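You operate a simulated robot arm through the tools that you are given. There is no shell and no other tool.

Carry out the task below with a simulated two-armed robot. There is one attempt and no reset: what you move stays moved.

JOB
Find the live mic on channels 1 to 4 by its meter and put it on air.
Fine: solo it to check, solo off again, then unmute it and fade it up to 0 dB. The other three stay muted and down.
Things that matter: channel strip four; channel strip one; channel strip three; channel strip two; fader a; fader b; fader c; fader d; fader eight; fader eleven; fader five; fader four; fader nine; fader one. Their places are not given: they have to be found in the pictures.

Only the result counts: the job must be done as asked and must still hold three seconds after the hand-in. Knocking over, shifting, dropping, spilling or breaking anything else fails it.

ROBOT AND FRAMES
Two 6-joint arms with two-finger parallel grippers on one trunk that stands fixed in place. Base frame: the origin is at the foot of the trunk, x ahead of it, y to its left, z up; the work surface is at about z = 839. Lengths are in mm, angles in rad, forces in N, time in s.
The left shoulder is at [80, 216, 1597], the right one opposite. With the tool pointing down near the work surface each hand reaches from about 100 to 680 mm from the base axis, measured 20 degrees to its own side. Payload 3.43 kg a hand.
The tool frame of a hand sits at the grasp point between the pads (the TCP): z along the fingers, y along the line on which they close. The tips reach 30 mm beyond it. Largest opening 94 mm; finger width 28, thickness 10; the body of the gripper, 50 by 96 mm, starts 55 mm behind the TCP.
Orientation is told as [roll, pitch, yaw] about the base's x, y, z axes, in that order, counted from this pose: with the fingers straight down and closing along the base's y, the tool's x points along the base's -x, its y along +y and its z along -z.

CONTROLS
- The arms move only by the tool move_arm. It takes "left_commands", "right_commands" or both (then of equal length, played together; a hand with none holds still); each is a list of rows, each a list of 6 numbers: the shift along the tool's x, y, z in m, then the turn, a rotation vector about the tool's x, y, z in rad. In form: [[tx, ty, tz, rx, ry, rz], ...]. A call has 1 to 20 rows; each row is the pose to reach, as a shift and turn from the pose commanded when the call began, along the tool's axes at that moment. "left_fingers" and "right_fingers" are, for a hand that has rows, the closure, from 0 (fully open) to 1 (shut), set as the call begins (left out, the last holds). A row lasts 0.2 s, in which the tool goes at most 50 mm and 0.15 rad; a call with a longer step from one row to the next is refused whole, and so is a gripper value outside its range. Where a pose cannot be reached the arm comes as near as it can. A force on the tool above 40 N (or 10 N above the force at the start of the call, whichever is more), or a blocked arm, ends the call early, and 0.2 s more pass. Each finger travels about 72 mm/s and halts on what it meets, pressing with about 22 N; the grip force reading is that of the motor and also rises with nothing between the fingers. The clock runs only during rows and for 0.2 s after the last one: add rows that repeat a pose to give the fingers time. It gives the time, the measured TCP pose, the force on the tool (base axes), the opening and the grip force at its end, in the units of the frame above (readings bear some noise), with the torque about the TCP (base axes, N m) and any sound that the robot's microphone picked up.
- Cameras (640 x 400 px; columns grow to the right, rows downward): "scene" is now at [96.8, -20.8, 1750.7]; the picture's right is [-0.21, -0.98, 0.00], its down [-0.85, 0.19, -0.50] and it looks along [0.49, -0.11, -0.87] (base axes); focal length 329 px, centre (320, 200). "left" rides on the left gripper at [76, -14, -102] in its tool frame; the picture's right is [0.18, 0.98, 0.00], its down [-0.75, 0.14, -0.64] and it looks along [-0.63, 0.12, 0.77] (tool axes); focal length 243 px, centre (320, 200). "right" rides on the right gripper at [76, 14, -103] in its tool frame; the picture's right is [-0.18, 0.98, 0.00], its down [-0.75, -0.14, -0.64] and it looks along [-0.63, -0.12, 0.77] (tool axes); focal length 243 px, centre (320, 200).
- camera(camera): a new picture of that camera. It takes no simulated time.
- raise_lower(by): slides the trunk up (or, below 0, down) by that many mm; the arms and the scene camera ride with it, the base frame stays. It gives what a move gives, with no picture.
- pan_tilt(pan, tilt): turns the head with the scene camera to pan (to the left, within 1.501 rad either way) and tilt (down, from -0.506 to 1.204), counted from straight ahead of the robot. It gives what a move gives.
- measure_at(camera, pixels): for up to 12 pixels [column, row] of the newest picture of that camera ("zoom" is the newest enlarged one), the place [x, y, z] in the base frame of the surface seen there, good to about 2 mm, but the place of the scene camera against the robot may be out by one fixed shift of up to 18 mm in any direction. It takes no simulated time.
- inspect(camera, box): a new picture of the part [left, top, right, bottom] of that camera's present view, enlarged. It takes no simulated time.
- sign_off(): hands the job in; it is judged then, once.

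Leave the grippers open and the arms clear of the work at the hand-in unless told otherwise.

The tools are called after "Emit:" as a command line: name --argument value ..., lists and objects as JSON in quotes. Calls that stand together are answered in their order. move_arm: Moves the arms, as the interface text tells. Its arguments: {"type":"object","properties":{"left_commands":{"type":"array","items":{"type":"array","items":{"type":"number"}}},"left_fingers":{"type":"number"},"right_commands":{"type":"array","items":{"type":"array","items":{"type":"number"}}},"right_fingers":{"type":"number"}},"required":[]} The other tools are called the same way: raise_lower (by) slides the trunk up or down; pan_tilt (pan, tilt) turns the head that bears the scene camera; camera (camera) takes a picture; measure_at (camera, pixels) gives the place of the surface under pixels of a picture; inspect (camera, box) takes an enlarged picture of a part of a camera's view; sign_off () hands the job in.

At the start:

```text
t: 0.0
left_tool_pos: [605.1, 198.7, 1086.8]
left_ee_rot: [-0.001, 0.001, -0.001]
left_contact_force: [0.7, 0.2, 0.2]
left_wrist_torque: [0.0, -0.01, -0.01]
left_width: 94.0
left_grasp_force: 0.0
right_tool_pos: [577.6, -272.3, 1085.8]
right_ee_rot: [0.0, -0.003, 0.001]
right_contact_force: [-0.2, -0.3, -0.3]
right_wrist_torque: [-0.01, 0.03, -0.01]
right_width: 94.0
right_grasp_force: 0.0
trunk travel left (down, up): [-827.0, 13.0]
head pan, tilt: [-0.216, 1.047]
```

scene: 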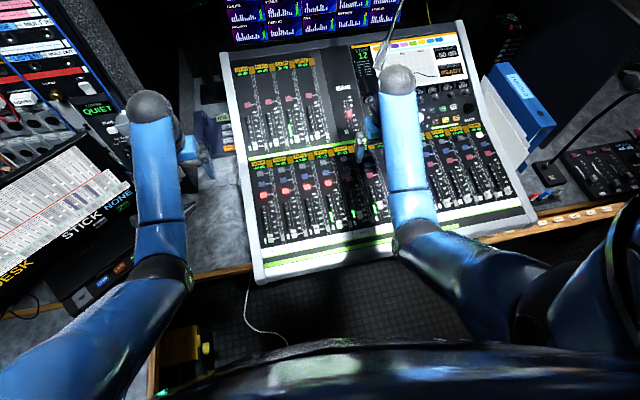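
right: 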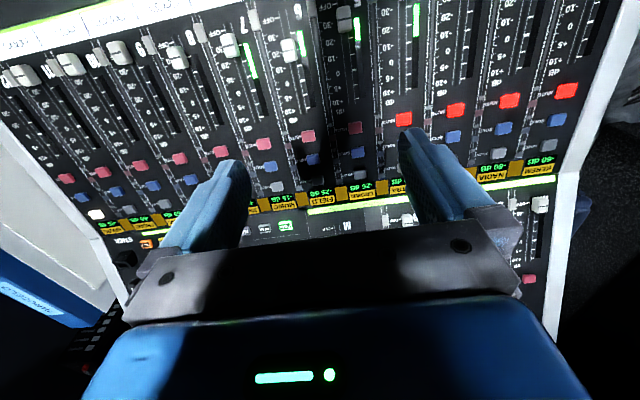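
left: 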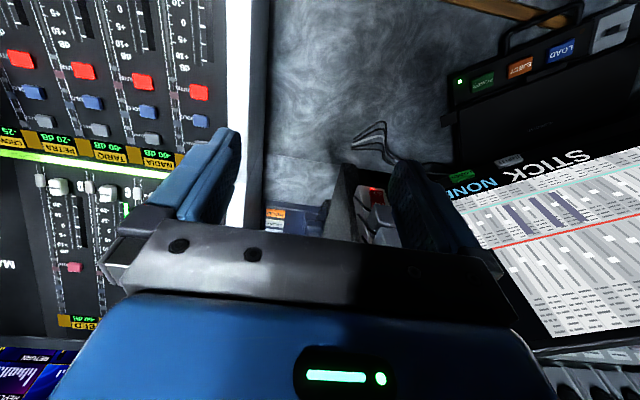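

The mixing console is in the middle of the scene picture, with channel strips in the lower row (about columns 250-510, rows 140-250). I'll enlarge the left part of the console to read labels and meters.

Emit:
inspect --camera "scene" --box '[230, 140, 390, 260]'

Emit:
inspect --camera "scene" --box '[230, 40, 390, 160]'

Emit:
inspect --camera "scene" --box '[400, 110, 540, 230]'

Emit:
inspect --camera "right" --box '[320, 0, 640, 200]'

```text
3.33 times, centred on (310, 200) of scene
```

zoom: 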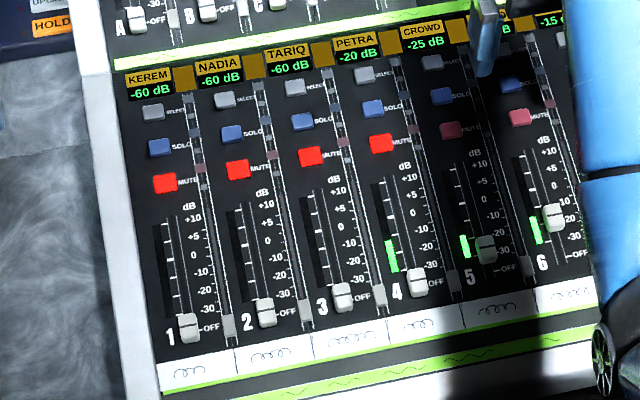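

```text
3.33 times, centred on (310, 100) of scene
```

zoom: 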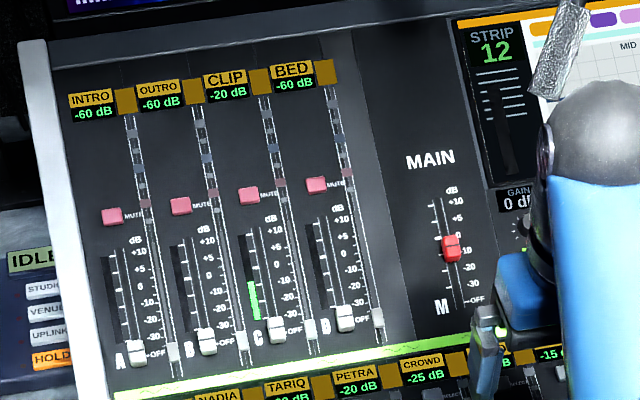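

```text
3.33 times, centred on (470, 170) of scene
```

zoom: 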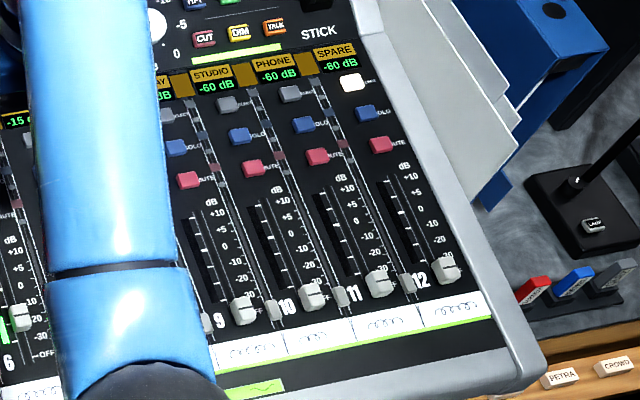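

```text
2.00 times, centred on (480, 100) of right
```

zoom: 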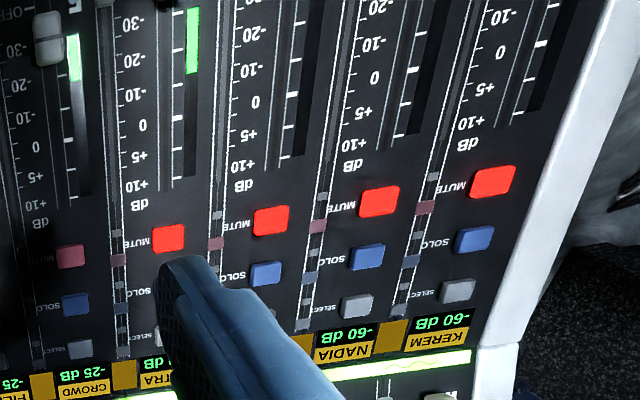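

Strip 4 (PETRA) is the only one of channels 1-4 with a green meter (-20 dB); KEREM, NADIA and TARIQ read -60. All four are muted (lit red). Next I measure the places of the buttons and faders from both the scene picture and the wrist picture to get the offset between them.

Emit:
measure_at --camera "zoom" --pixels '[[168, 238], [271, 220], [379, 201], [492, 181], [265, 272], [367, 257], [474, 239], [70, 257], [75, 304], [48, 35], [200, 300], [430, 330]]'

Emit:
inspect --camera "scene" --box '[230, 140, 390, 260]'

```text
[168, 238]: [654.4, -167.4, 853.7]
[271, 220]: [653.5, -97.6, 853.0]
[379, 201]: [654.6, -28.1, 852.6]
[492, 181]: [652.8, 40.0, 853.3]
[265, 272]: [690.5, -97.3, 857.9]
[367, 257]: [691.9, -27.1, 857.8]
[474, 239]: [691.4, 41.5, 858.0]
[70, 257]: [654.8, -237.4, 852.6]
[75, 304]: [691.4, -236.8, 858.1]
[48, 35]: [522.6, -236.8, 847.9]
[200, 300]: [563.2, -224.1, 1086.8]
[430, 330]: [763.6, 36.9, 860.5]
```

```text
3.33 times, centred on (310, 200) of scene
```

zoom: 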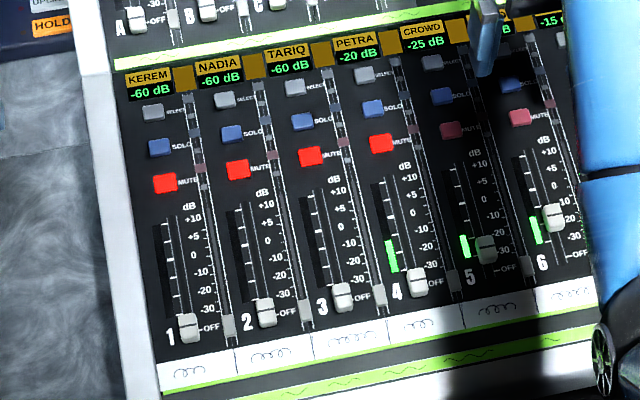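

The console is aligned with the base axes, 70 mm between strips. Now the same buttons and the fader caps in the scene zoom.

Emit:
measure_at --camera "zoom" --pixels '[[382, 143], [310, 156], [238, 169], [372, 108], [303, 122], [418, 280], [342, 296], [487, 249], [408, 222], [408, 255], [414, 250], [440, 225]]'

Emit:
inspect --camera "scene" --box '[305, 150, 365, 225]'

```text
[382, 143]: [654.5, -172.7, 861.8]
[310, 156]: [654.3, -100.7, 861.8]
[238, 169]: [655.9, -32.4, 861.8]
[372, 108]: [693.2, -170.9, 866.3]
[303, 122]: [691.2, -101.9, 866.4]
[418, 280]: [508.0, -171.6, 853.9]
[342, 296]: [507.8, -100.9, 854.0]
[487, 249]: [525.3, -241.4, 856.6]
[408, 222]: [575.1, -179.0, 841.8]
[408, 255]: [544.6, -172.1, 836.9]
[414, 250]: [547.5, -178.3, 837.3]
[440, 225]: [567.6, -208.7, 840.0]
```

```text
5.33 times, centred on (335, 188) of scene
```

zoom: 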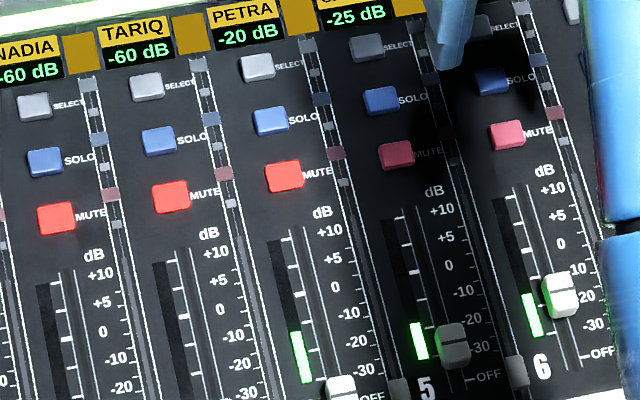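

The wrist and scene readings differ by about (+1, -4.5, +9) mm; I trust the wrist. Strip 4: mute (654, -167, 854), solo about (691, -167, 858), fader cap about (507, -167). I move the right hand back and left, at height, to see strip 4's fader scale between the fingers.

Emit:
move_arm --right_commands '[[0.02, 0.04, 0, 0, 0, 0], [0.04, 0.08, 0, 0, 0, 0], [0.058, 0.102, 0, 0, 0, 0], [0.058, 0.102, 0, 0, 0, 0]]' --right_fingers 0

Emit:
camera --camera "right"

```text
t: 1.0
left_tool_pos: [607.3, 198.2, 1086.1]
left_ee_rot: [0.0, 0.0, 0.002]
left_contact_force: [-0.3, 0.2, 0.4]
left_wrist_torque: [0.0, 0.01, 0.01]
left_width: 94.1
left_grasp_force: 0.1
right_tool_pos: [527.9, -168.9, 1060.2]
right_ee_rot: [0.001, -0.005, 0.001]
right_contact_force: [-0.6, 0.5, 1.3]
right_wrist_torque: [-0.03, -0.01, 0.04]
right_width: 93.8
right_grasp_force: 0.0
right hand out of reach, approached as far as the arm can: row 1, 2, 3, 4
trunk travel left (down, up): [-827.0, 13.0]
head pan, tilt: [-0.216, 1.047]
```

```text
taken
```

right: 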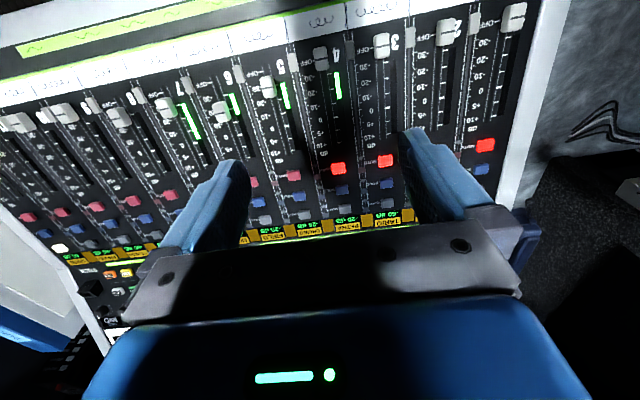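

Strip 4's fader (cap at pixel 320,57) is now in view. I enlarge it to read the scale.

Emit:
inspect --camera "right" --box '[260, 20, 420, 220]'

Emit:
inspect --camera "right" --box '[280, 30, 380, 130]'

```text
2.00 times, centred on (340, 120) of right
```

zoom: 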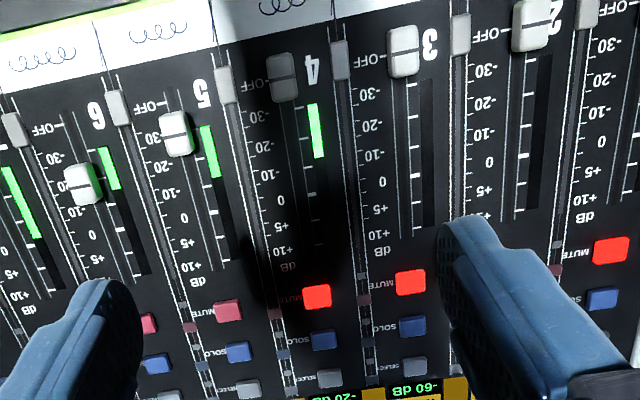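

```text
4.00 times, centred on (330, 80) of right
```

zoom: 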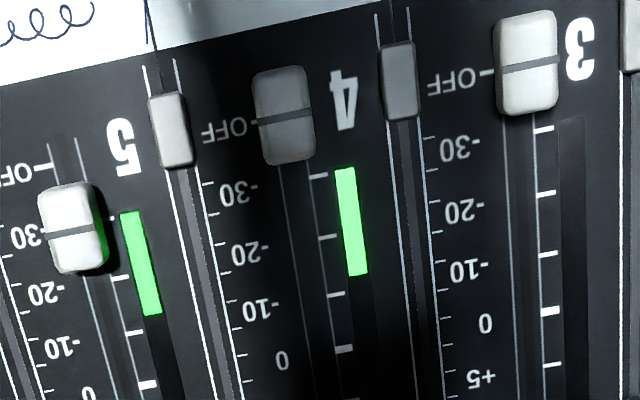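

Strip 4's fader is at OFF with its scale (OFF, -30, -20, -10, 0, +5, +10) right beside it; narrow grey knobs stand between strips, so pushing with closed fingers is the clear way. I enlarge the scale further to locate the OFF and 0 ticks.

Emit:
inspect --camera "right" --box '[300, 30, 400, 100]'

Emit:
inspect --camera "right" --box '[310, 70, 400, 150]'

```text
5.71 times, centred on (350, 65) of right
```

zoom: 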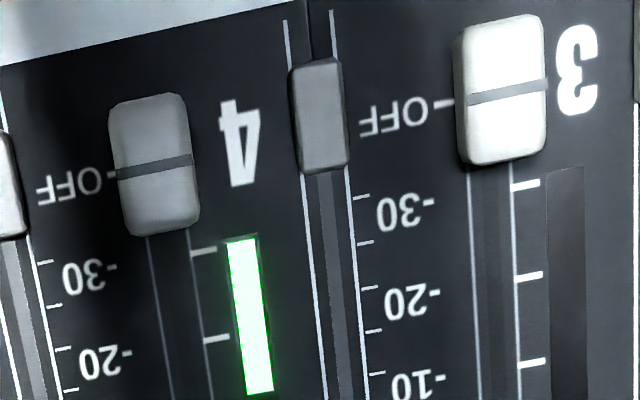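

```text
5.00 times, centred on (355, 110) of right
```

zoom: 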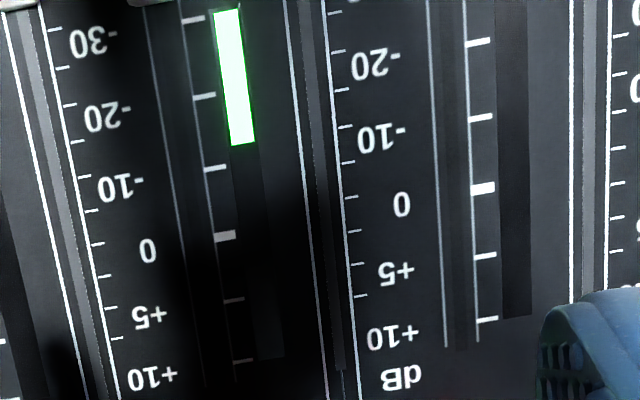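

The bold tick at (224,236) in strip 4 and (482,188) in strip 3 is the 0 dB mark. I measure the tick rows in this picture.

Emit:
measure_at --camera "zoom" --pixels '[[224, 236], [482, 188], [215, 168], [480, 118], [193, 19], [478, 42], [235, 300], [485, 256], [242, 361], [488, 320], [180, 240], [325, 200]]'

Emit:
inspect --camera "right" --box '[300, 30, 400, 100]'

```text
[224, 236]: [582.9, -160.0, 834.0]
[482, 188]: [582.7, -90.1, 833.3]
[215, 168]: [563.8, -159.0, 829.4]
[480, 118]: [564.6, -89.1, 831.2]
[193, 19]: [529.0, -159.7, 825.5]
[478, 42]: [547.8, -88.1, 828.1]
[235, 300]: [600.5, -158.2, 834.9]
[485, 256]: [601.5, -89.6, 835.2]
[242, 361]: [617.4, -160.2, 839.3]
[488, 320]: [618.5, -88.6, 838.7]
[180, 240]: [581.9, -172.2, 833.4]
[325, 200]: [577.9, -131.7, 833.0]
```

```text
5.71 times, centred on (350, 65) of right
```

zoom: 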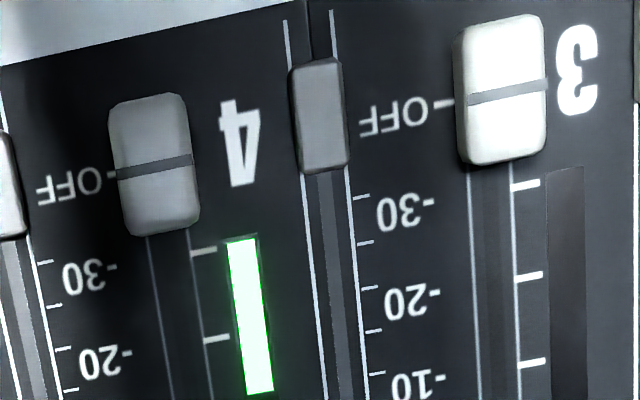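

Ticks are 17.8 mm apart; the 0 mark is at x = 583. Now the caps, OFF tick and the grey narrow knobs.

Emit:
measure_at --camera "zoom" --pixels '[[155, 166], [506, 92], [445, 104], [110, 174], [120, 110], [180, 105], [145, 225], [185, 220], [150, 232], [320, 110], [300, 80], [340, 150]]'

```text
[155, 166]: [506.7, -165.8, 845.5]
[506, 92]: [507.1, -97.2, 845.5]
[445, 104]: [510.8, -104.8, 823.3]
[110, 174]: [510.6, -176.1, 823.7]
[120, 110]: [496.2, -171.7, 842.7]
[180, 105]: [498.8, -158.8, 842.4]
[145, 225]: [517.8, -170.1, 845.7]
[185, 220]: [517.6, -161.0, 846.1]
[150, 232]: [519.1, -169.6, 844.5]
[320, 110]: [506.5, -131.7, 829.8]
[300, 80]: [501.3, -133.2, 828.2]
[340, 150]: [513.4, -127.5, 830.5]
```

OFF tick x = 510.7, 0 tick x = 582.8: the cap must travel 72 mm in x, from cap-line x 507 to about 579. First the solo button: I close the fingers, tilt the tool by -0.14 to match the console's slope and move above solo (691, -167).

Emit:
move_arm --right_commands '[[-0.035, 0, 0.02, 0, -0.03, 0], [-0.07, 0, 0.04, 0, -0.06, 0], [-0.105, 0, 0.06, 0, -0.09, 0], [-0.14, 0, 0.08, 0, -0.12, 0], [-0.165, 0, 0.1, 0, -0.14, 0], [-0.165, 0, 0.1, 0, -0.14, 0]]' --right_fingers 1

Emit:
camera --camera "right"

```text
t: 2.4
left_tool_pos: [605.9, 200.4, 1086.0]
left_ee_rot: [0.001, 0.001, 0.0]
left_contact_force: [0.3, -0.4, 0.2]
left_wrist_torque: [-0.02, -0.02, 0.0]
left_width: 93.7
left_grasp_force: 0.0
right_tool_pos: [694.9, -170.2, 962.7]
right_ee_rot: [-0.001, -0.142, 0.002]
right_contact_force: [-0.1, 0.7, 0.4]
right_wrist_torque: [-0.03, 0.0, 0.0]
right_width: 0.0
right_grasp_force: 21.7
trunk travel left (down, up): [-827.0, 13.0]
head pan, tilt: [-0.216, 1.047]
```

```text
taken
```

right: 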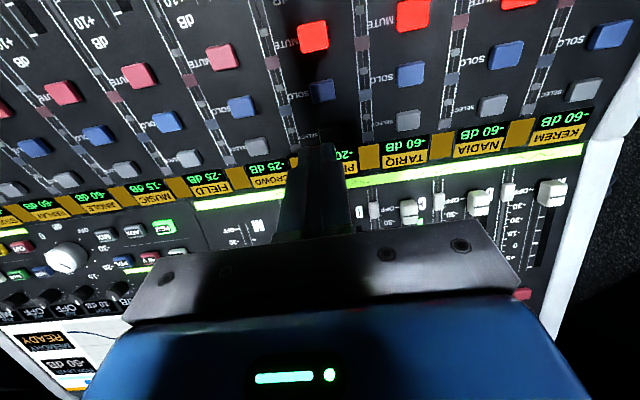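

The hand is above at (695, -170, 963); solo 4 shows at (321,90). I measure it and its neighbours to refine.

Emit:
measure_at --camera "right" --pixels '[[321, 90], [314, 36], [410, 74], [238, 105], [409, 122], [352, 93], [318, 135], [300, 93]]'

Emit:
inspect --camera "right" --box '[270, 20, 370, 160]'

```text
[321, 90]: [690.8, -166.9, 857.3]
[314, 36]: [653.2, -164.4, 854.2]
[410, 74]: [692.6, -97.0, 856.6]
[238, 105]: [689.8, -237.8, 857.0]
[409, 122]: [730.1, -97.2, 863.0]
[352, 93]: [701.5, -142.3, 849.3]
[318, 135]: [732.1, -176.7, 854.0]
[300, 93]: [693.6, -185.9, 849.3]
```

```text
2.86 times, centred on (320, 90) of right
```

zoom: 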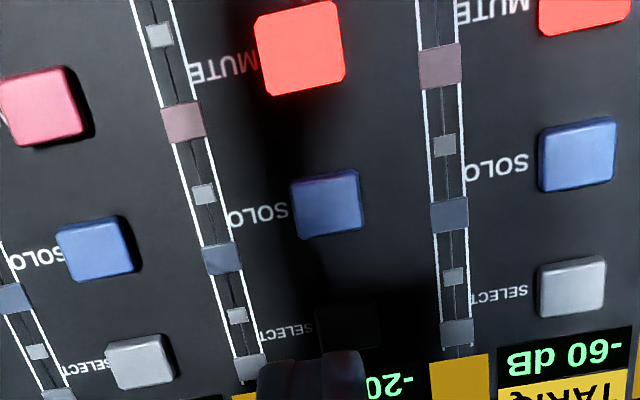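

Solo 4's top is at (691, -167, 857.5). In tool axes it is 18 mm along x, 3 mm along y and 74 mm ahead of the fingertips. I go to 12 mm short of it.

Emit:
move_arm --right_commands '[[0.018, 0.003, 0.02, 0, 0, 0], [0.0184, 0.003, 0.045, 0, 0, 0], [0.0184, 0.003, 0.061, 0, 0, 0], [0.0184, 0.003, 0.061, 0, 0, 0], [0.0184, 0.003, 0.061, 0, 0, 0]]'

Emit:
camera --camera "scene"

Emit:
camera --camera "right"

```text
t: 3.6
left_tool_pos: [607.0, 199.1, 1085.9]
left_ee_rot: [0.0, 0.0, -0.001]
left_contact_force: [-1.3, 0.0, -0.4]
left_wrist_torque: [-0.02, 0.01, 0.0]
left_width: 94.2
left_grasp_force: 0.0
right_tool_pos: [671.7, -169.2, 906.9]
right_ee_rot: [0.0, -0.141, 0.0]
right_contact_force: [-1.3, 0.0, 0.0]
right_wrist_torque: [0.01, 0.01, -0.01]
right_width: 0.0
right_grasp_force: 21.9
right hand out of reach, approached as far as the arm can: row 2, 3, 4, 5
trunk travel left (down, up): [-827.0, 13.0]
head pan, tilt: [-0.216, 1.047]
```

```text
taken
```

scene: 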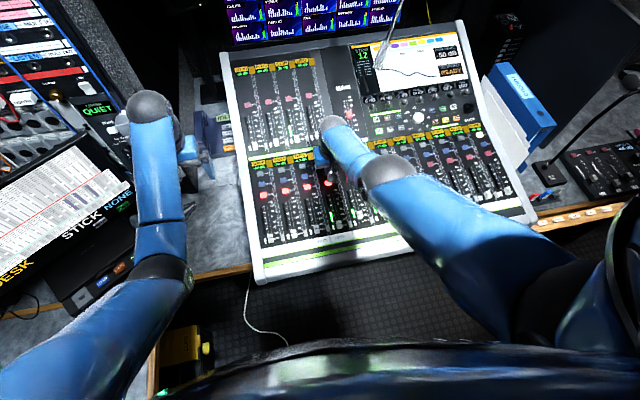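

```text
taken
```

right: 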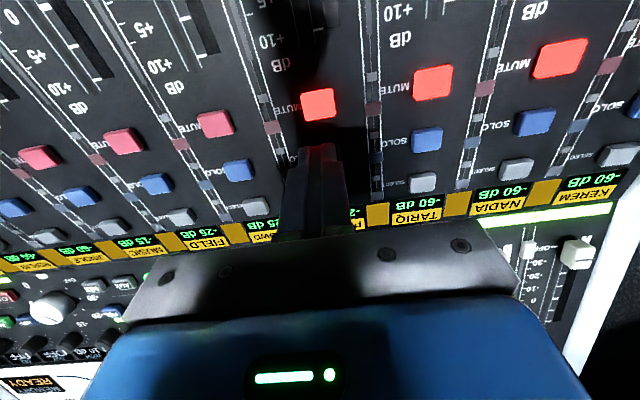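

The solo spot is just beyond the arm's reach at this trunk height, so I'll lower the trunk about 100 mm after lifting the right hand. First I check heights of the arms and what is beneath them, so nothing gets bumped.

Emit:
measure_at --camera "scene" --pixels '[[160, 270], [160, 110], [155, 170], [215, 135], [100, 260], [220, 255], [60, 240], [390, 175], [480, 215], [150, 370], [60, 330], [180, 345]]'

Emit:
camera --camera "left"

```text
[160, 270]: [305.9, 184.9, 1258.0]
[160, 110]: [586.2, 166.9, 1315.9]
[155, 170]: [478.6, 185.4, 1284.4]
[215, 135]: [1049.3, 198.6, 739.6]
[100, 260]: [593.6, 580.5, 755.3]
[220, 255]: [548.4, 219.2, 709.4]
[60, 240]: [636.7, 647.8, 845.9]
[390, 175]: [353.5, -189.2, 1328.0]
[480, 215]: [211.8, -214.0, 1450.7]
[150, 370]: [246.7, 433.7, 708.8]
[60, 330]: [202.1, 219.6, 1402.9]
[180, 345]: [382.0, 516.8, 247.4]
```

```text
taken
```

left: 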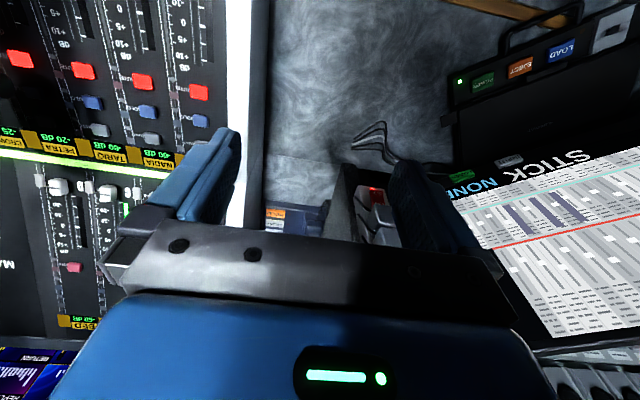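

Arms are high (elbows about 1260). I measure what's directly beneath the left hand: gooseneck-like item at (375,138), wedge at (343,205) and the case top.

Emit:
measure_at --camera "left" --pixels '[[370, 130], [383, 150], [343, 205], [375, 195], [290, 215], [470, 100], [600, 40], [300, 100], [245, 80], [560, 200], [500, 35], [590, 370]]'

```text
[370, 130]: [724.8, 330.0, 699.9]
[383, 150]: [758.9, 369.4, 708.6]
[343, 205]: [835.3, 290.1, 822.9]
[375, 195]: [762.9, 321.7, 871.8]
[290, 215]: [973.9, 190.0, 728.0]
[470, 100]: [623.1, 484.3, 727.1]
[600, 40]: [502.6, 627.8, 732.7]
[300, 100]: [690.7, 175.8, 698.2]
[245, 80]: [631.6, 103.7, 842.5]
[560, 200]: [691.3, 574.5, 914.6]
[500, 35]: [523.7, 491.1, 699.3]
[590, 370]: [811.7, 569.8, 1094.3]
```

All below the left hand is low (highest nearby about 872, fingertips at 1056). I lift the right hand 120 mm straight up.

Emit:
move_arm --right_commands '[[-0.005, 0, -0.035, 0, 0, 0], [-0.011, 0, -0.075, 0, 0, 0], [-0.017, 0, -0.119, 0, 0, 0], [-0.017, 0, -0.119, 0, 0, 0]]'

```text
t: 4.6
left_tool_pos: [606.1, 200.6, 1085.4]
left_ee_rot: [0.0, -0.001, 0.0]
left_contact_force: [0.5, 0.0, 0.6]
left_wrist_torque: [0.0, -0.05, 0.0]
left_width: 94.0
left_grasp_force: 0.0
right_tool_pos: [669.1, -169.2, 1028.3]
right_ee_rot: [-0.002, -0.14, 0.0]
right_contact_force: [0.2, -0.4, 0.1]
right_wrist_torque: [0.02, 0.01, -0.01]
right_width: 0.0
right_grasp_force: 21.8
trunk travel left (down, up): [-827.0, 13.0]
head pan, tilt: [-0.216, 1.047]
```

The right hand is at z 1028. Now I lower the trunk by 100 mm.

Emit:
raise_lower --by -100

Emit:
camera --camera "right"

Emit:
camera --camera "scene"

```text
t: 5.9
left_tool_pos: [604.9, 199.9, 987.1]
left_ee_rot: [0.0, -0.001, 0.0]
left_contact_force: [-0.1, 0.4, -0.2]
left_wrist_torque: [0.02, 0.01, 0.0]
left_width: 94.0
left_grasp_force: 0.0
right_tool_pos: [669.2, -167.6, 927.7]
right_ee_rot: [0.001, -0.142, 0.001]
right_contact_force: [-0.5, 0.3, 0.1]
right_wrist_torque: [0.02, -0.01, -0.04]
right_width: 0.0
right_grasp_force: 22.0
trunk travel left (down, up): [-727.0, 113.0]
head pan, tilt: [-0.216, 1.047]
```

```text
taken
```

right: 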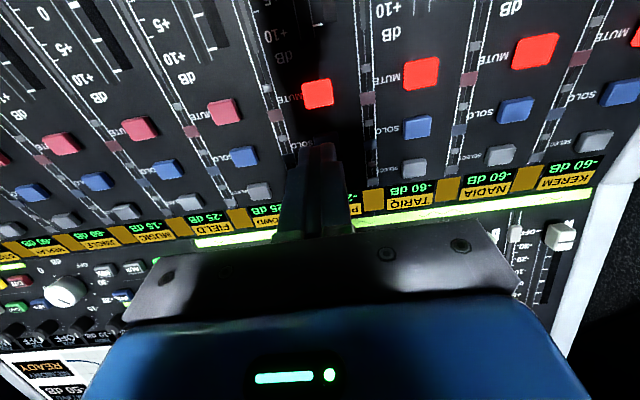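

```text
taken
```

scene: 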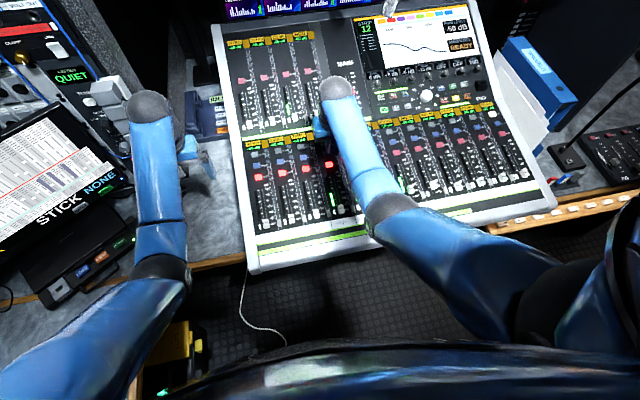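

Now at (669, -168, 928): the target lies -12 mm in tool x and 42.6 mm ahead of the tips. I go to about 9 mm short.

Emit:
move_arm --right_commands '[[-0.006, 0.001, 0.015, 0, 0, 0], [-0.012, 0.001, 0.033, 0, 0, 0], [-0.012, 0.001, 0.033, 0, 0, 0], [-0.012, 0.001, 0.033, 0, 0, 0]]'

Emit:
camera --camera "right"

Emit:
inspect --camera "scene" --box '[280, 80, 400, 200]'

```text
t: 6.9
left_tool_pos: [606.3, 199.3, 985.9]
left_ee_rot: [0.001, -0.001, 0.0]
left_contact_force: [0.4, 1.0, -0.4]
left_wrist_torque: [0.03, -0.01, 0.0]
left_width: 93.9
left_grasp_force: 0.1
right_tool_pos: [684.4, -168.7, 898.2]
right_ee_rot: [-0.001, -0.143, 0.001]
right_contact_force: [0.2, -0.2, 0.3]
right_wrist_torque: [-0.01, -0.01, -0.02]
right_width: 0.2
right_grasp_force: 22.2
trunk travel left (down, up): [-727.0, 113.0]
head pan, tilt: [-0.216, 1.047]
```

```text
taken
```

right: 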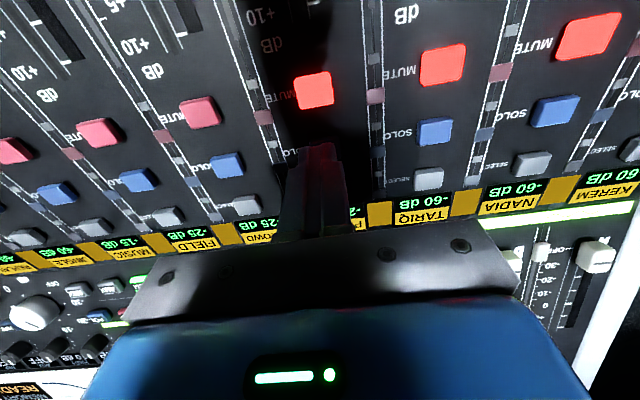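

```text
3.33 times, centred on (340, 140) of scene
```

zoom: 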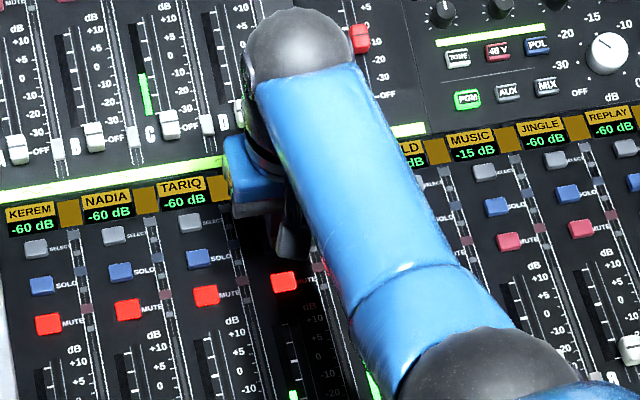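

Tips are about 11 mm over solo 4, well inside it. I press down in small steps to about 3 mm travel, then retract.

Emit:
move_arm --right_commands '[[-0.002, 0.0015, 0.006, 0, 0, 0], [-0.002, 0.0015, 0.01, 0, 0, 0], [-0.002, 0.0015, 0.012, 0, 0, 0], [-0.002, 0.0015, 0.014, 0, 0, 0], [-0.002, 0.0015, 0.014, 0, 0, 0]]'

Emit:
inspect --camera "right" --box '[240, 50, 400, 170]'

```text
t: 8.1
left_tool_pos: [605.8, 199.6, 985.6]
left_ee_rot: [0.0, 0.0, -0.001]
left_contact_force: [-0.1, -0.4, -0.2]
left_wrist_torque: [0.02, 0.02, 0.0]
left_width: 93.7
left_grasp_force: 0.0
right_tool_pos: [689.3, -165.2, 883.6]
right_ee_rot: [-0.001, -0.143, 0.001]
right_contact_force: [0.8, -0.3, 1.9]
right_wrist_torque: [0.01, 0.02, -0.02]
right_width: 0.0
right_grasp_force: 22.6
trunk travel left (down, up): [-727.0, 113.0]
head pan, tilt: [-0.216, 1.047]
heard: click
```

```text
3.33 times, centred on (320, 110) of right
```

zoom: 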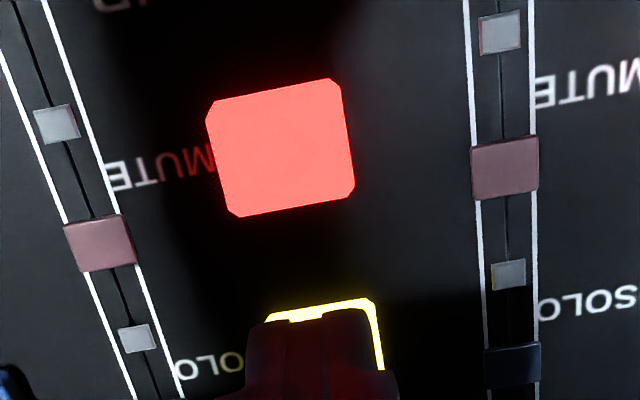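

A click, and the solo button glows yellow around the fingertips. I retract 25 mm and look.

Emit:
move_arm --right_commands '[[0, 0, -0.012, 0, 0, 0], [0, 0, -0.025, 0, 0, 0], [0.015, 0, -0.04, 0, 0, 0], [0.015, 0, -0.04, 0, 0, 0]]'

Emit:
camera --camera "right"

Emit:
camera --camera "scene"

```text
t: 9.1
left_tool_pos: [606.5, 200.0, 984.7]
left_ee_rot: [0.001, 0.0, 0.0]
left_contact_force: [0.4, 0.0, 0.0]
left_wrist_torque: [-0.02, -0.01, -0.02]
left_width: 94.1
left_grasp_force: 0.1
right_tool_pos: [669.1, -166.9, 921.4]
right_ee_rot: [0.0, -0.141, -0.001]
right_contact_force: [-0.7, -0.1, 0.6]
right_wrist_torque: [0.0, 0.01, -0.02]
right_width: 0.1
right_grasp_force: 22.6
trunk travel left (down, up): [-727.0, 113.0]
head pan, tilt: [-0.216, 1.047]
```

```text
taken
```

right: 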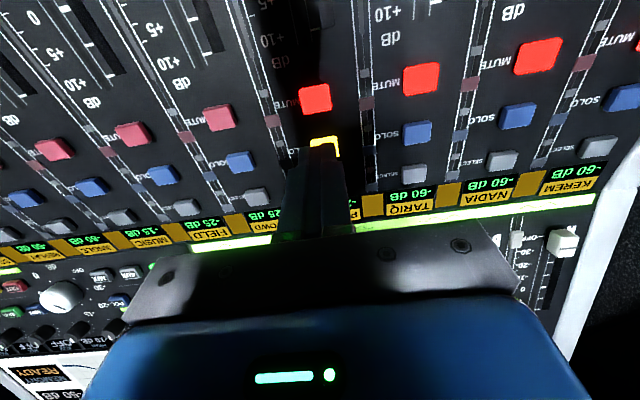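

```text
taken
```

scene: 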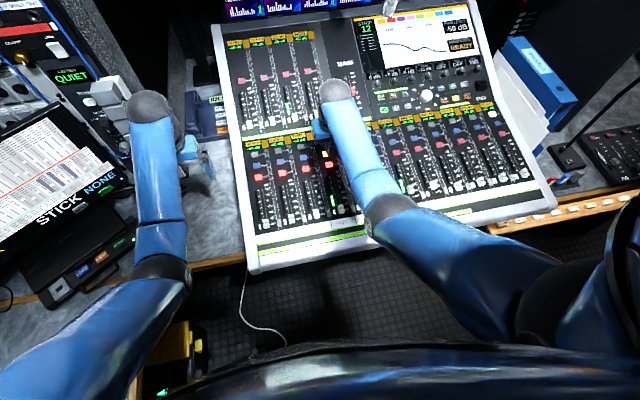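

Solo 4 is lit yellow after release. I check the display at the top and the meters while soloed.

Emit:
inspect --camera "scene" --box '[220, 120, 340, 250]'

Emit:
inspect --camera "scene" --box '[340, 0, 500, 120]'

Emit:
inspect --camera "scene" --box '[0, 0, 240, 150]'

```text
3.08 times, centred on (280, 185) of scene
```

zoom: 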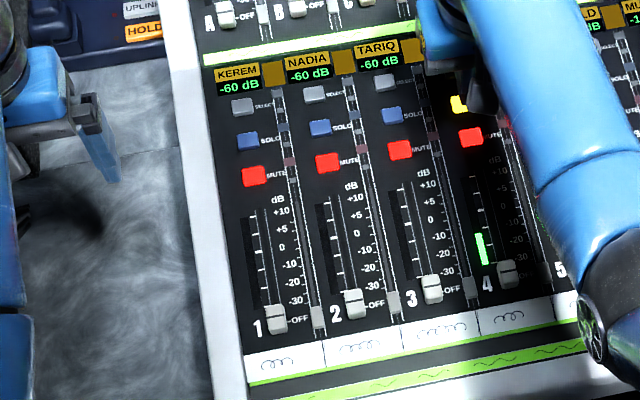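

```text
3.33 times, centred on (420, 60) of scene
```

zoom: 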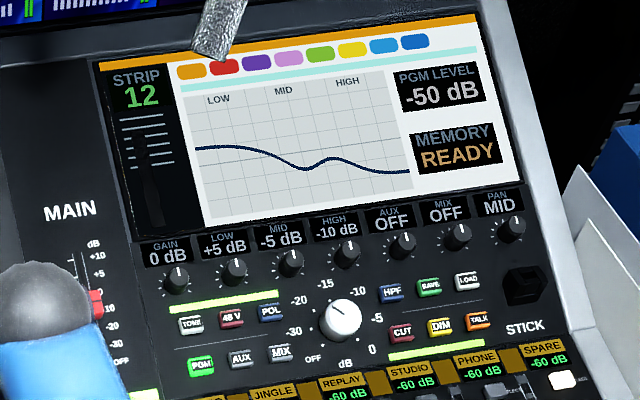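

```text
2.67 times, centred on (120, 75) of scene
```

zoom: 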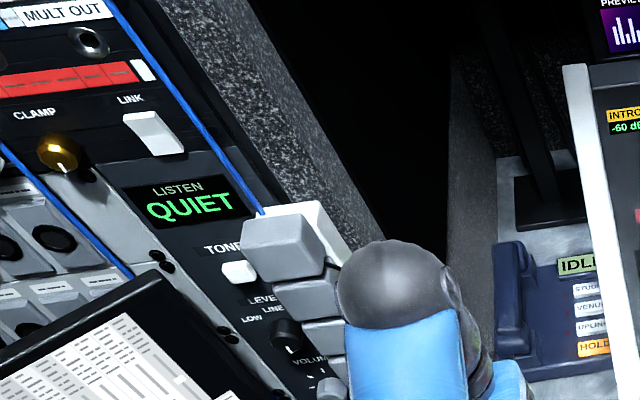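

Only meter 4 is alive; solo is confirmed. Now I press solo 4 again to switch it off, by the same path.

Emit:
move_arm --right_commands '[[-0.008, 0, 0.013, 0, 0, 0], [-0.015, 0, 0.026, 0, 0, 0], [-0.015, 0, 0.034, 0, 0, 0], [-0.015, 0, 0.038, 0, 0, 0], [-0.015, 0, 0.04, 0, 0, 0], [-0.015, 0, 0.04, 0, 0, 0], [-0.015, 0, 0.03, 0, 0, 0], [-0.015, 0, 0.015, 0, 0, 0], [0.007, 0, 0, 0, 0, 0], [0.023, 0, 0, 0, 0, 0], [0.023, 0, 0, 0, 0, 0]]'

Emit:
camera --camera "right"

Emit:
inspect --camera "scene" --box '[220, 120, 340, 250]'

```text
t: 11.5
left_tool_pos: [606.4, 199.0, 984.9]
left_ee_rot: [0.0, 0.0, 0.0]
left_contact_force: [0.7, -1.0, -0.3]
left_wrist_torque: [0.02, -0.01, 0.01]
left_width: 93.9
left_grasp_force: 0.0
right_tool_pos: [645.8, -165.5, 916.2]
right_ee_rot: [0.0, -0.14, 0.0]
right_contact_force: [0.5, -0.4, 0.8]
right_wrist_torque: [0.01, -0.03, -0.02]
right_width: 0.0
right_grasp_force: 21.6
trunk travel left (down, up): [-727.0, 113.0]
head pan, tilt: [-0.216, 1.047]
heard: click
```

```text
taken
```

right: 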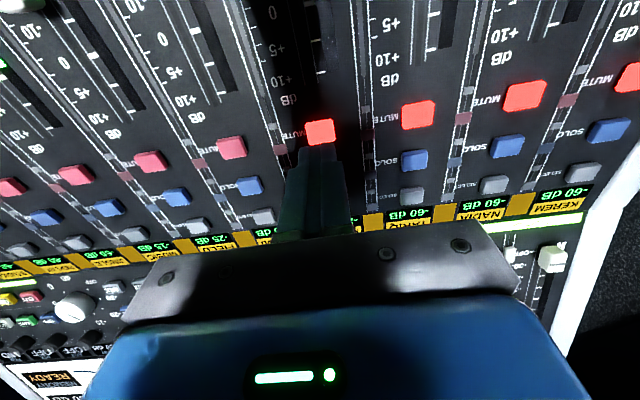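

```text
3.08 times, centred on (280, 185) of scene
```

zoom: 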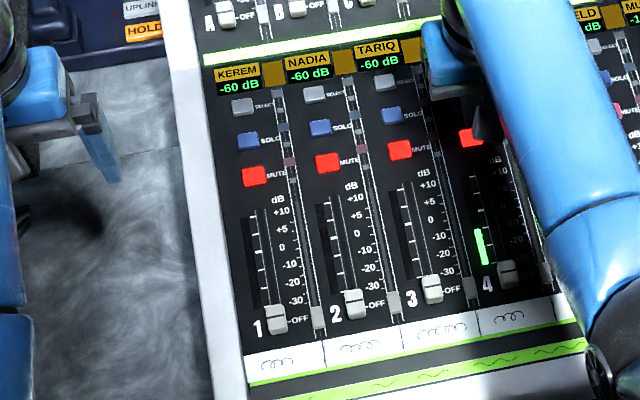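

Second click heard. The hand is now exactly over mute 4 (38 mm down the slope from solo). I press mute once and retract, moving back toward the fader to reveal both buttons.

Emit:
move_arm --right_commands '[[0, 0, 0.013, 0, 0, 0], [0, 0, 0.026, 0, 0, 0], [0, 0, 0.034, 0, 0, 0], [0, 0, 0.038, 0, 0, 0], [0, 0, 0.04, 0, 0, 0], [0, 0, 0.04, 0, 0, 0], [0, 0, 0.03, 0, 0, 0], [0, 0, 0.015, 0, 0, 0], [0.02, 0, 0, 0, 0, 0], [0.05, 0, -0.01, 0, 0, 0], [0.08, 0, -0.01, 0, 0, 0], [0.08, 0, -0.01, 0, 0, 0]]'

Emit:
camera --camera "right"

Emit:
inspect --camera "scene" --box '[220, 120, 340, 250]'

```text
t: 14.1
left_tool_pos: [606.9, 199.8, 984.1]
left_ee_rot: [-0.001, 0.001, 0.0]
left_contact_force: [0.2, -0.2, 0.6]
left_wrist_torque: [0.0, 0.02, -0.01]
left_width: 94.0
left_grasp_force: 0.1
right_tool_pos: [563.3, -165.1, 915.1]
right_ee_rot: [-0.001, -0.14, 0.001]
right_contact_force: [0.0, 0.7, -0.2]
right_wrist_torque: [0.02, -0.02, 0.01]
right_width: 0.3
right_grasp_force: 22.1
trunk travel left (down, up): [-727.0, 113.0]
head pan, tilt: [-0.216, 1.047]
heard: click
```

```text
taken
```

right: 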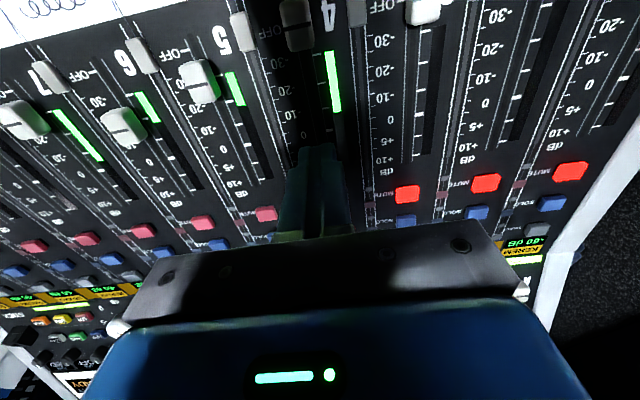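

```text
3.08 times, centred on (280, 185) of scene
```

zoom: 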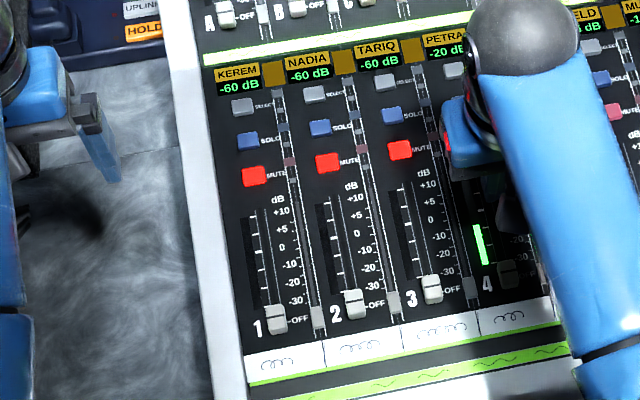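

Third click heard (mute). The lamp is hidden by the gripper for now. Next I move over fader 4's cap with the fingers opened to about 36 mm, still about 30 mm above the cap.

Emit:
move_arm --right_commands '[[0.03, -0.0005, 0, 0, 0, 0], [0.0658, -0.0005, 0, 0, 0, 0], [0.0658, -0.0005, 0, 0, 0, 0], [0.0658, -0.0005, 0, 0, 0, 0], [0.0658, -0.0005, 0, 0, 0, 0]]' --right_fingers 0.62

Emit:
camera --camera "right"

Emit:
inspect --camera "scene" --box '[260, 120, 380, 250]'

```text
t: 15.3
left_tool_pos: [604.3, 200.1, 986.4]
left_ee_rot: [0.0, -0.001, -0.001]
left_contact_force: [0.4, -0.6, 0.0]
left_wrist_torque: [-0.01, -0.01, -0.02]
left_width: 94.0
left_grasp_force: 0.1
right_tool_pos: [498.7, -167.1, 907.6]
right_ee_rot: [0.0, -0.143, -0.001]
right_contact_force: [-0.6, -0.1, -0.1]
right_wrist_torque: [0.0, -0.04, -0.03]
right_width: 35.7
right_grasp_force: 0.1
trunk travel left (down, up): [-727.0, 113.0]
head pan, tilt: [-0.216, 1.047]
```

```text
taken
```

right: 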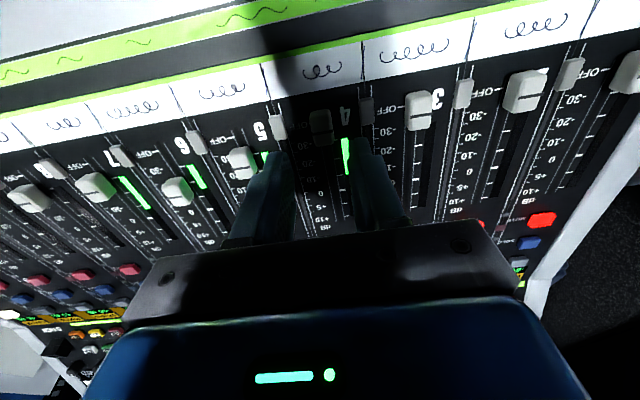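

```text
3.08 times, centred on (320, 185) of scene
```

zoom: 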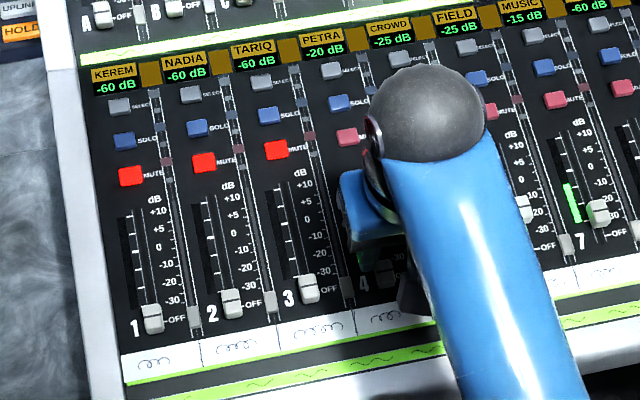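

Solo 4 is off (blue), mute 4 is unlit (pink), the other three still red. I measure the cap from here at (321,125).

Emit:
inspect --camera "right" --box '[260, 80, 400, 190]'

```text
3.64 times, centred on (330, 135) of right
```

zoom: 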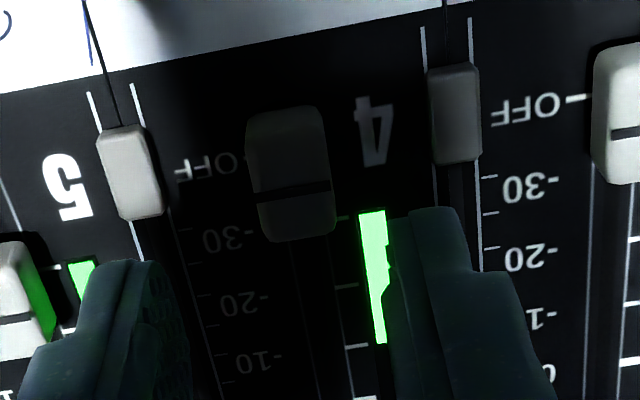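

Emit:
measure_at --camera "zoom" --pixels '[[295, 189], [255, 192], [328, 184], [290, 125], [300, 230], [262, 225], [332, 215], [455, 110], [130, 170], [570, 100], [625, 132], [345, 210]]'

```text
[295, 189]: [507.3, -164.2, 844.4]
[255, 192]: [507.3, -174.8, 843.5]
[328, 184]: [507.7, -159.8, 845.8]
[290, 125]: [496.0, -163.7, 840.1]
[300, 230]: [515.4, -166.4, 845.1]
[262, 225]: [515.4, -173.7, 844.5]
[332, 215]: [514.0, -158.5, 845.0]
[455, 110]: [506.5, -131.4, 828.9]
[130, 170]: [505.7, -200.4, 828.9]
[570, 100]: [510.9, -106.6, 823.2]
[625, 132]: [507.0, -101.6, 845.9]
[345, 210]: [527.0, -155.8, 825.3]
```

Cap 4 is at (507, -166.7), top 845. I descend 44 mm along the tool so the tips sit about 12 mm below the cap's top, on both sides of it.

Emit:
move_arm --right_commands '[[0.001, 0.0005, 0.015, 0, 0, 0], [0.001, 0.0005, 0.028, 0, 0, 0], [0.001, 0.0005, 0.036, 0, 0, 0], [0.001, 0.0005, 0.044, 0, 0, 0], [0.001, 0.0005, 0.044, 0, 0, 0]]'

Emit:
inspect --camera "right" --box '[240, 80, 400, 200]'

```text
t: 16.5
left_tool_pos: [606.3, 200.0, 985.7]
left_ee_rot: [0.0, 0.0, -0.001]
left_contact_force: [0.6, 0.5, 0.3]
left_wrist_torque: [0.05, -0.01, 0.02]
left_width: 94.2
left_grasp_force: 0.0
right_tool_pos: [505.6, -166.5, 864.6]
right_ee_rot: [-0.001, -0.143, 0.0]
right_contact_force: [0.2, 0.7, 0.8]
right_wrist_torque: [-0.01, 0.03, 0.03]
right_width: 35.8
right_grasp_force: 0.1
trunk travel left (down, up): [-727.0, 113.0]
head pan, tilt: [-0.216, 1.047]
```

```text
3.33 times, centred on (320, 140) of right
```

zoom: 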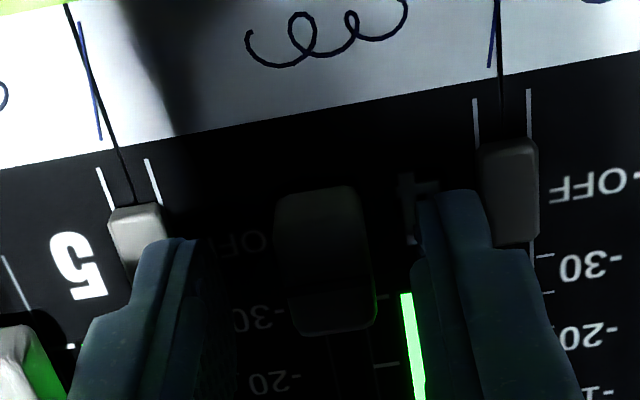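

The fingers straddle the cap with clear space to the narrow knobs. I close on the cap.

Emit:
move_arm --right_commands '[[0, 0, 0, 0, 0, 0], [0, 0, 0, 0, 0, 0], [0, 0, 0, 0, 0, 0]]' --right_fingers 1

Emit:
inspect --camera "right" --box '[240, 80, 400, 200]'

```text
t: 17.3
left_tool_pos: [605.3, 200.2, 985.0]
left_ee_rot: [-0.001, -0.001, 0.001]
left_contact_force: [0.3, -0.1, -0.1]
left_wrist_torque: [0.02, -0.01, 0.0]
left_width: 93.9
left_grasp_force: 0.0
right_tool_pos: [506.7, -165.4, 864.7]
right_ee_rot: [0.0, -0.142, 0.004]
right_contact_force: [-0.7, 6.9, -2.0]
right_wrist_torque: [0.29, -0.09, -0.14]
right_width: 15.8
right_grasp_force: 45.2
trunk travel left (down, up): [-727.0, 113.0]
head pan, tilt: [-0.216, 1.047]
```

```text
3.33 times, centred on (320, 140) of right
```

zoom: 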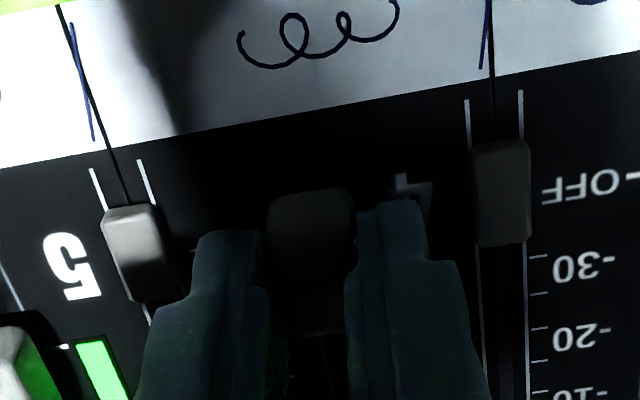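

Gripped: 15.8 mm opening. I slide the fader 72.8 mm up along the slope (tool -x) toward 0 dB, easing 1 mm in y to relieve the side load.

Emit:
move_arm --right_commands '[[-0.004, 0.001, 0, 0, 0, 0], [-0.012, 0.001, 0, 0, 0, 0], [-0.022, 0.001, 0, 0, 0, 0], [-0.032, 0.001, 0, 0, 0, 0], [-0.042, 0.001, 0, 0, 0, 0], [-0.052, 0.001, 0, 0, 0, 0], [-0.062, 0.001, 0, 0, 0, 0], [-0.069, 0.001, 0, 0, 0, 0], [-0.0725, 0.001, 0, 0, 0, 0], [-0.0728, 0.001, 0, 0, 0, 0], [-0.0728, 0.001, 0, 0, 0, 0]]'

Emit:
camera --camera "right"

```text
t: 19.7
left_tool_pos: [604.3, 199.5, 986.9]
left_ee_rot: [0.0, -0.002, 0.0]
left_contact_force: [0.1, -0.2, 0.1]
left_wrist_torque: [-0.01, 0.02, -0.04]
left_width: 93.8
left_grasp_force: 0.0
right_tool_pos: [576.5, -164.1, 873.6]
right_ee_rot: [-0.001, -0.144, 0.001]
right_contact_force: [-1.8, -2.3, 11.4]
right_wrist_torque: [-0.15, -0.29, -0.11]
right_width: 16.1
right_grasp_force: 44.8
trunk travel left (down, up): [-727.0, 113.0]
head pan, tilt: [-0.216, 1.047]
```

```text
taken
```

right: 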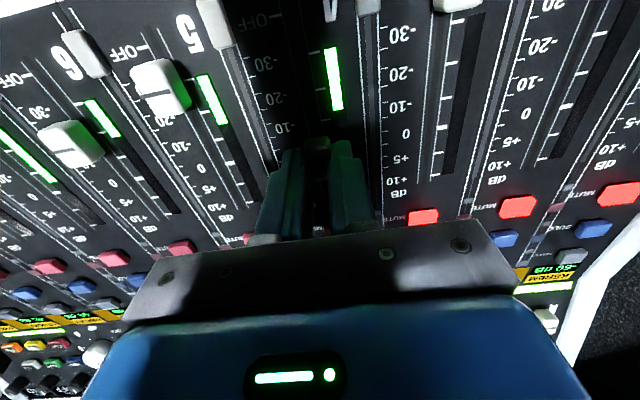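

The cap moved up; I look closely at it and the bold 0 tick (about (323,140)).

Emit:
inspect --camera "right" --box '[270, 90, 370, 170]'

```text
5.00 times, centred on (320, 130) of right
```

zoom: 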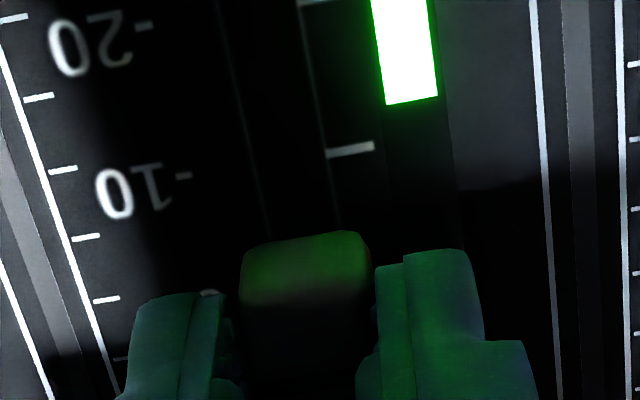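

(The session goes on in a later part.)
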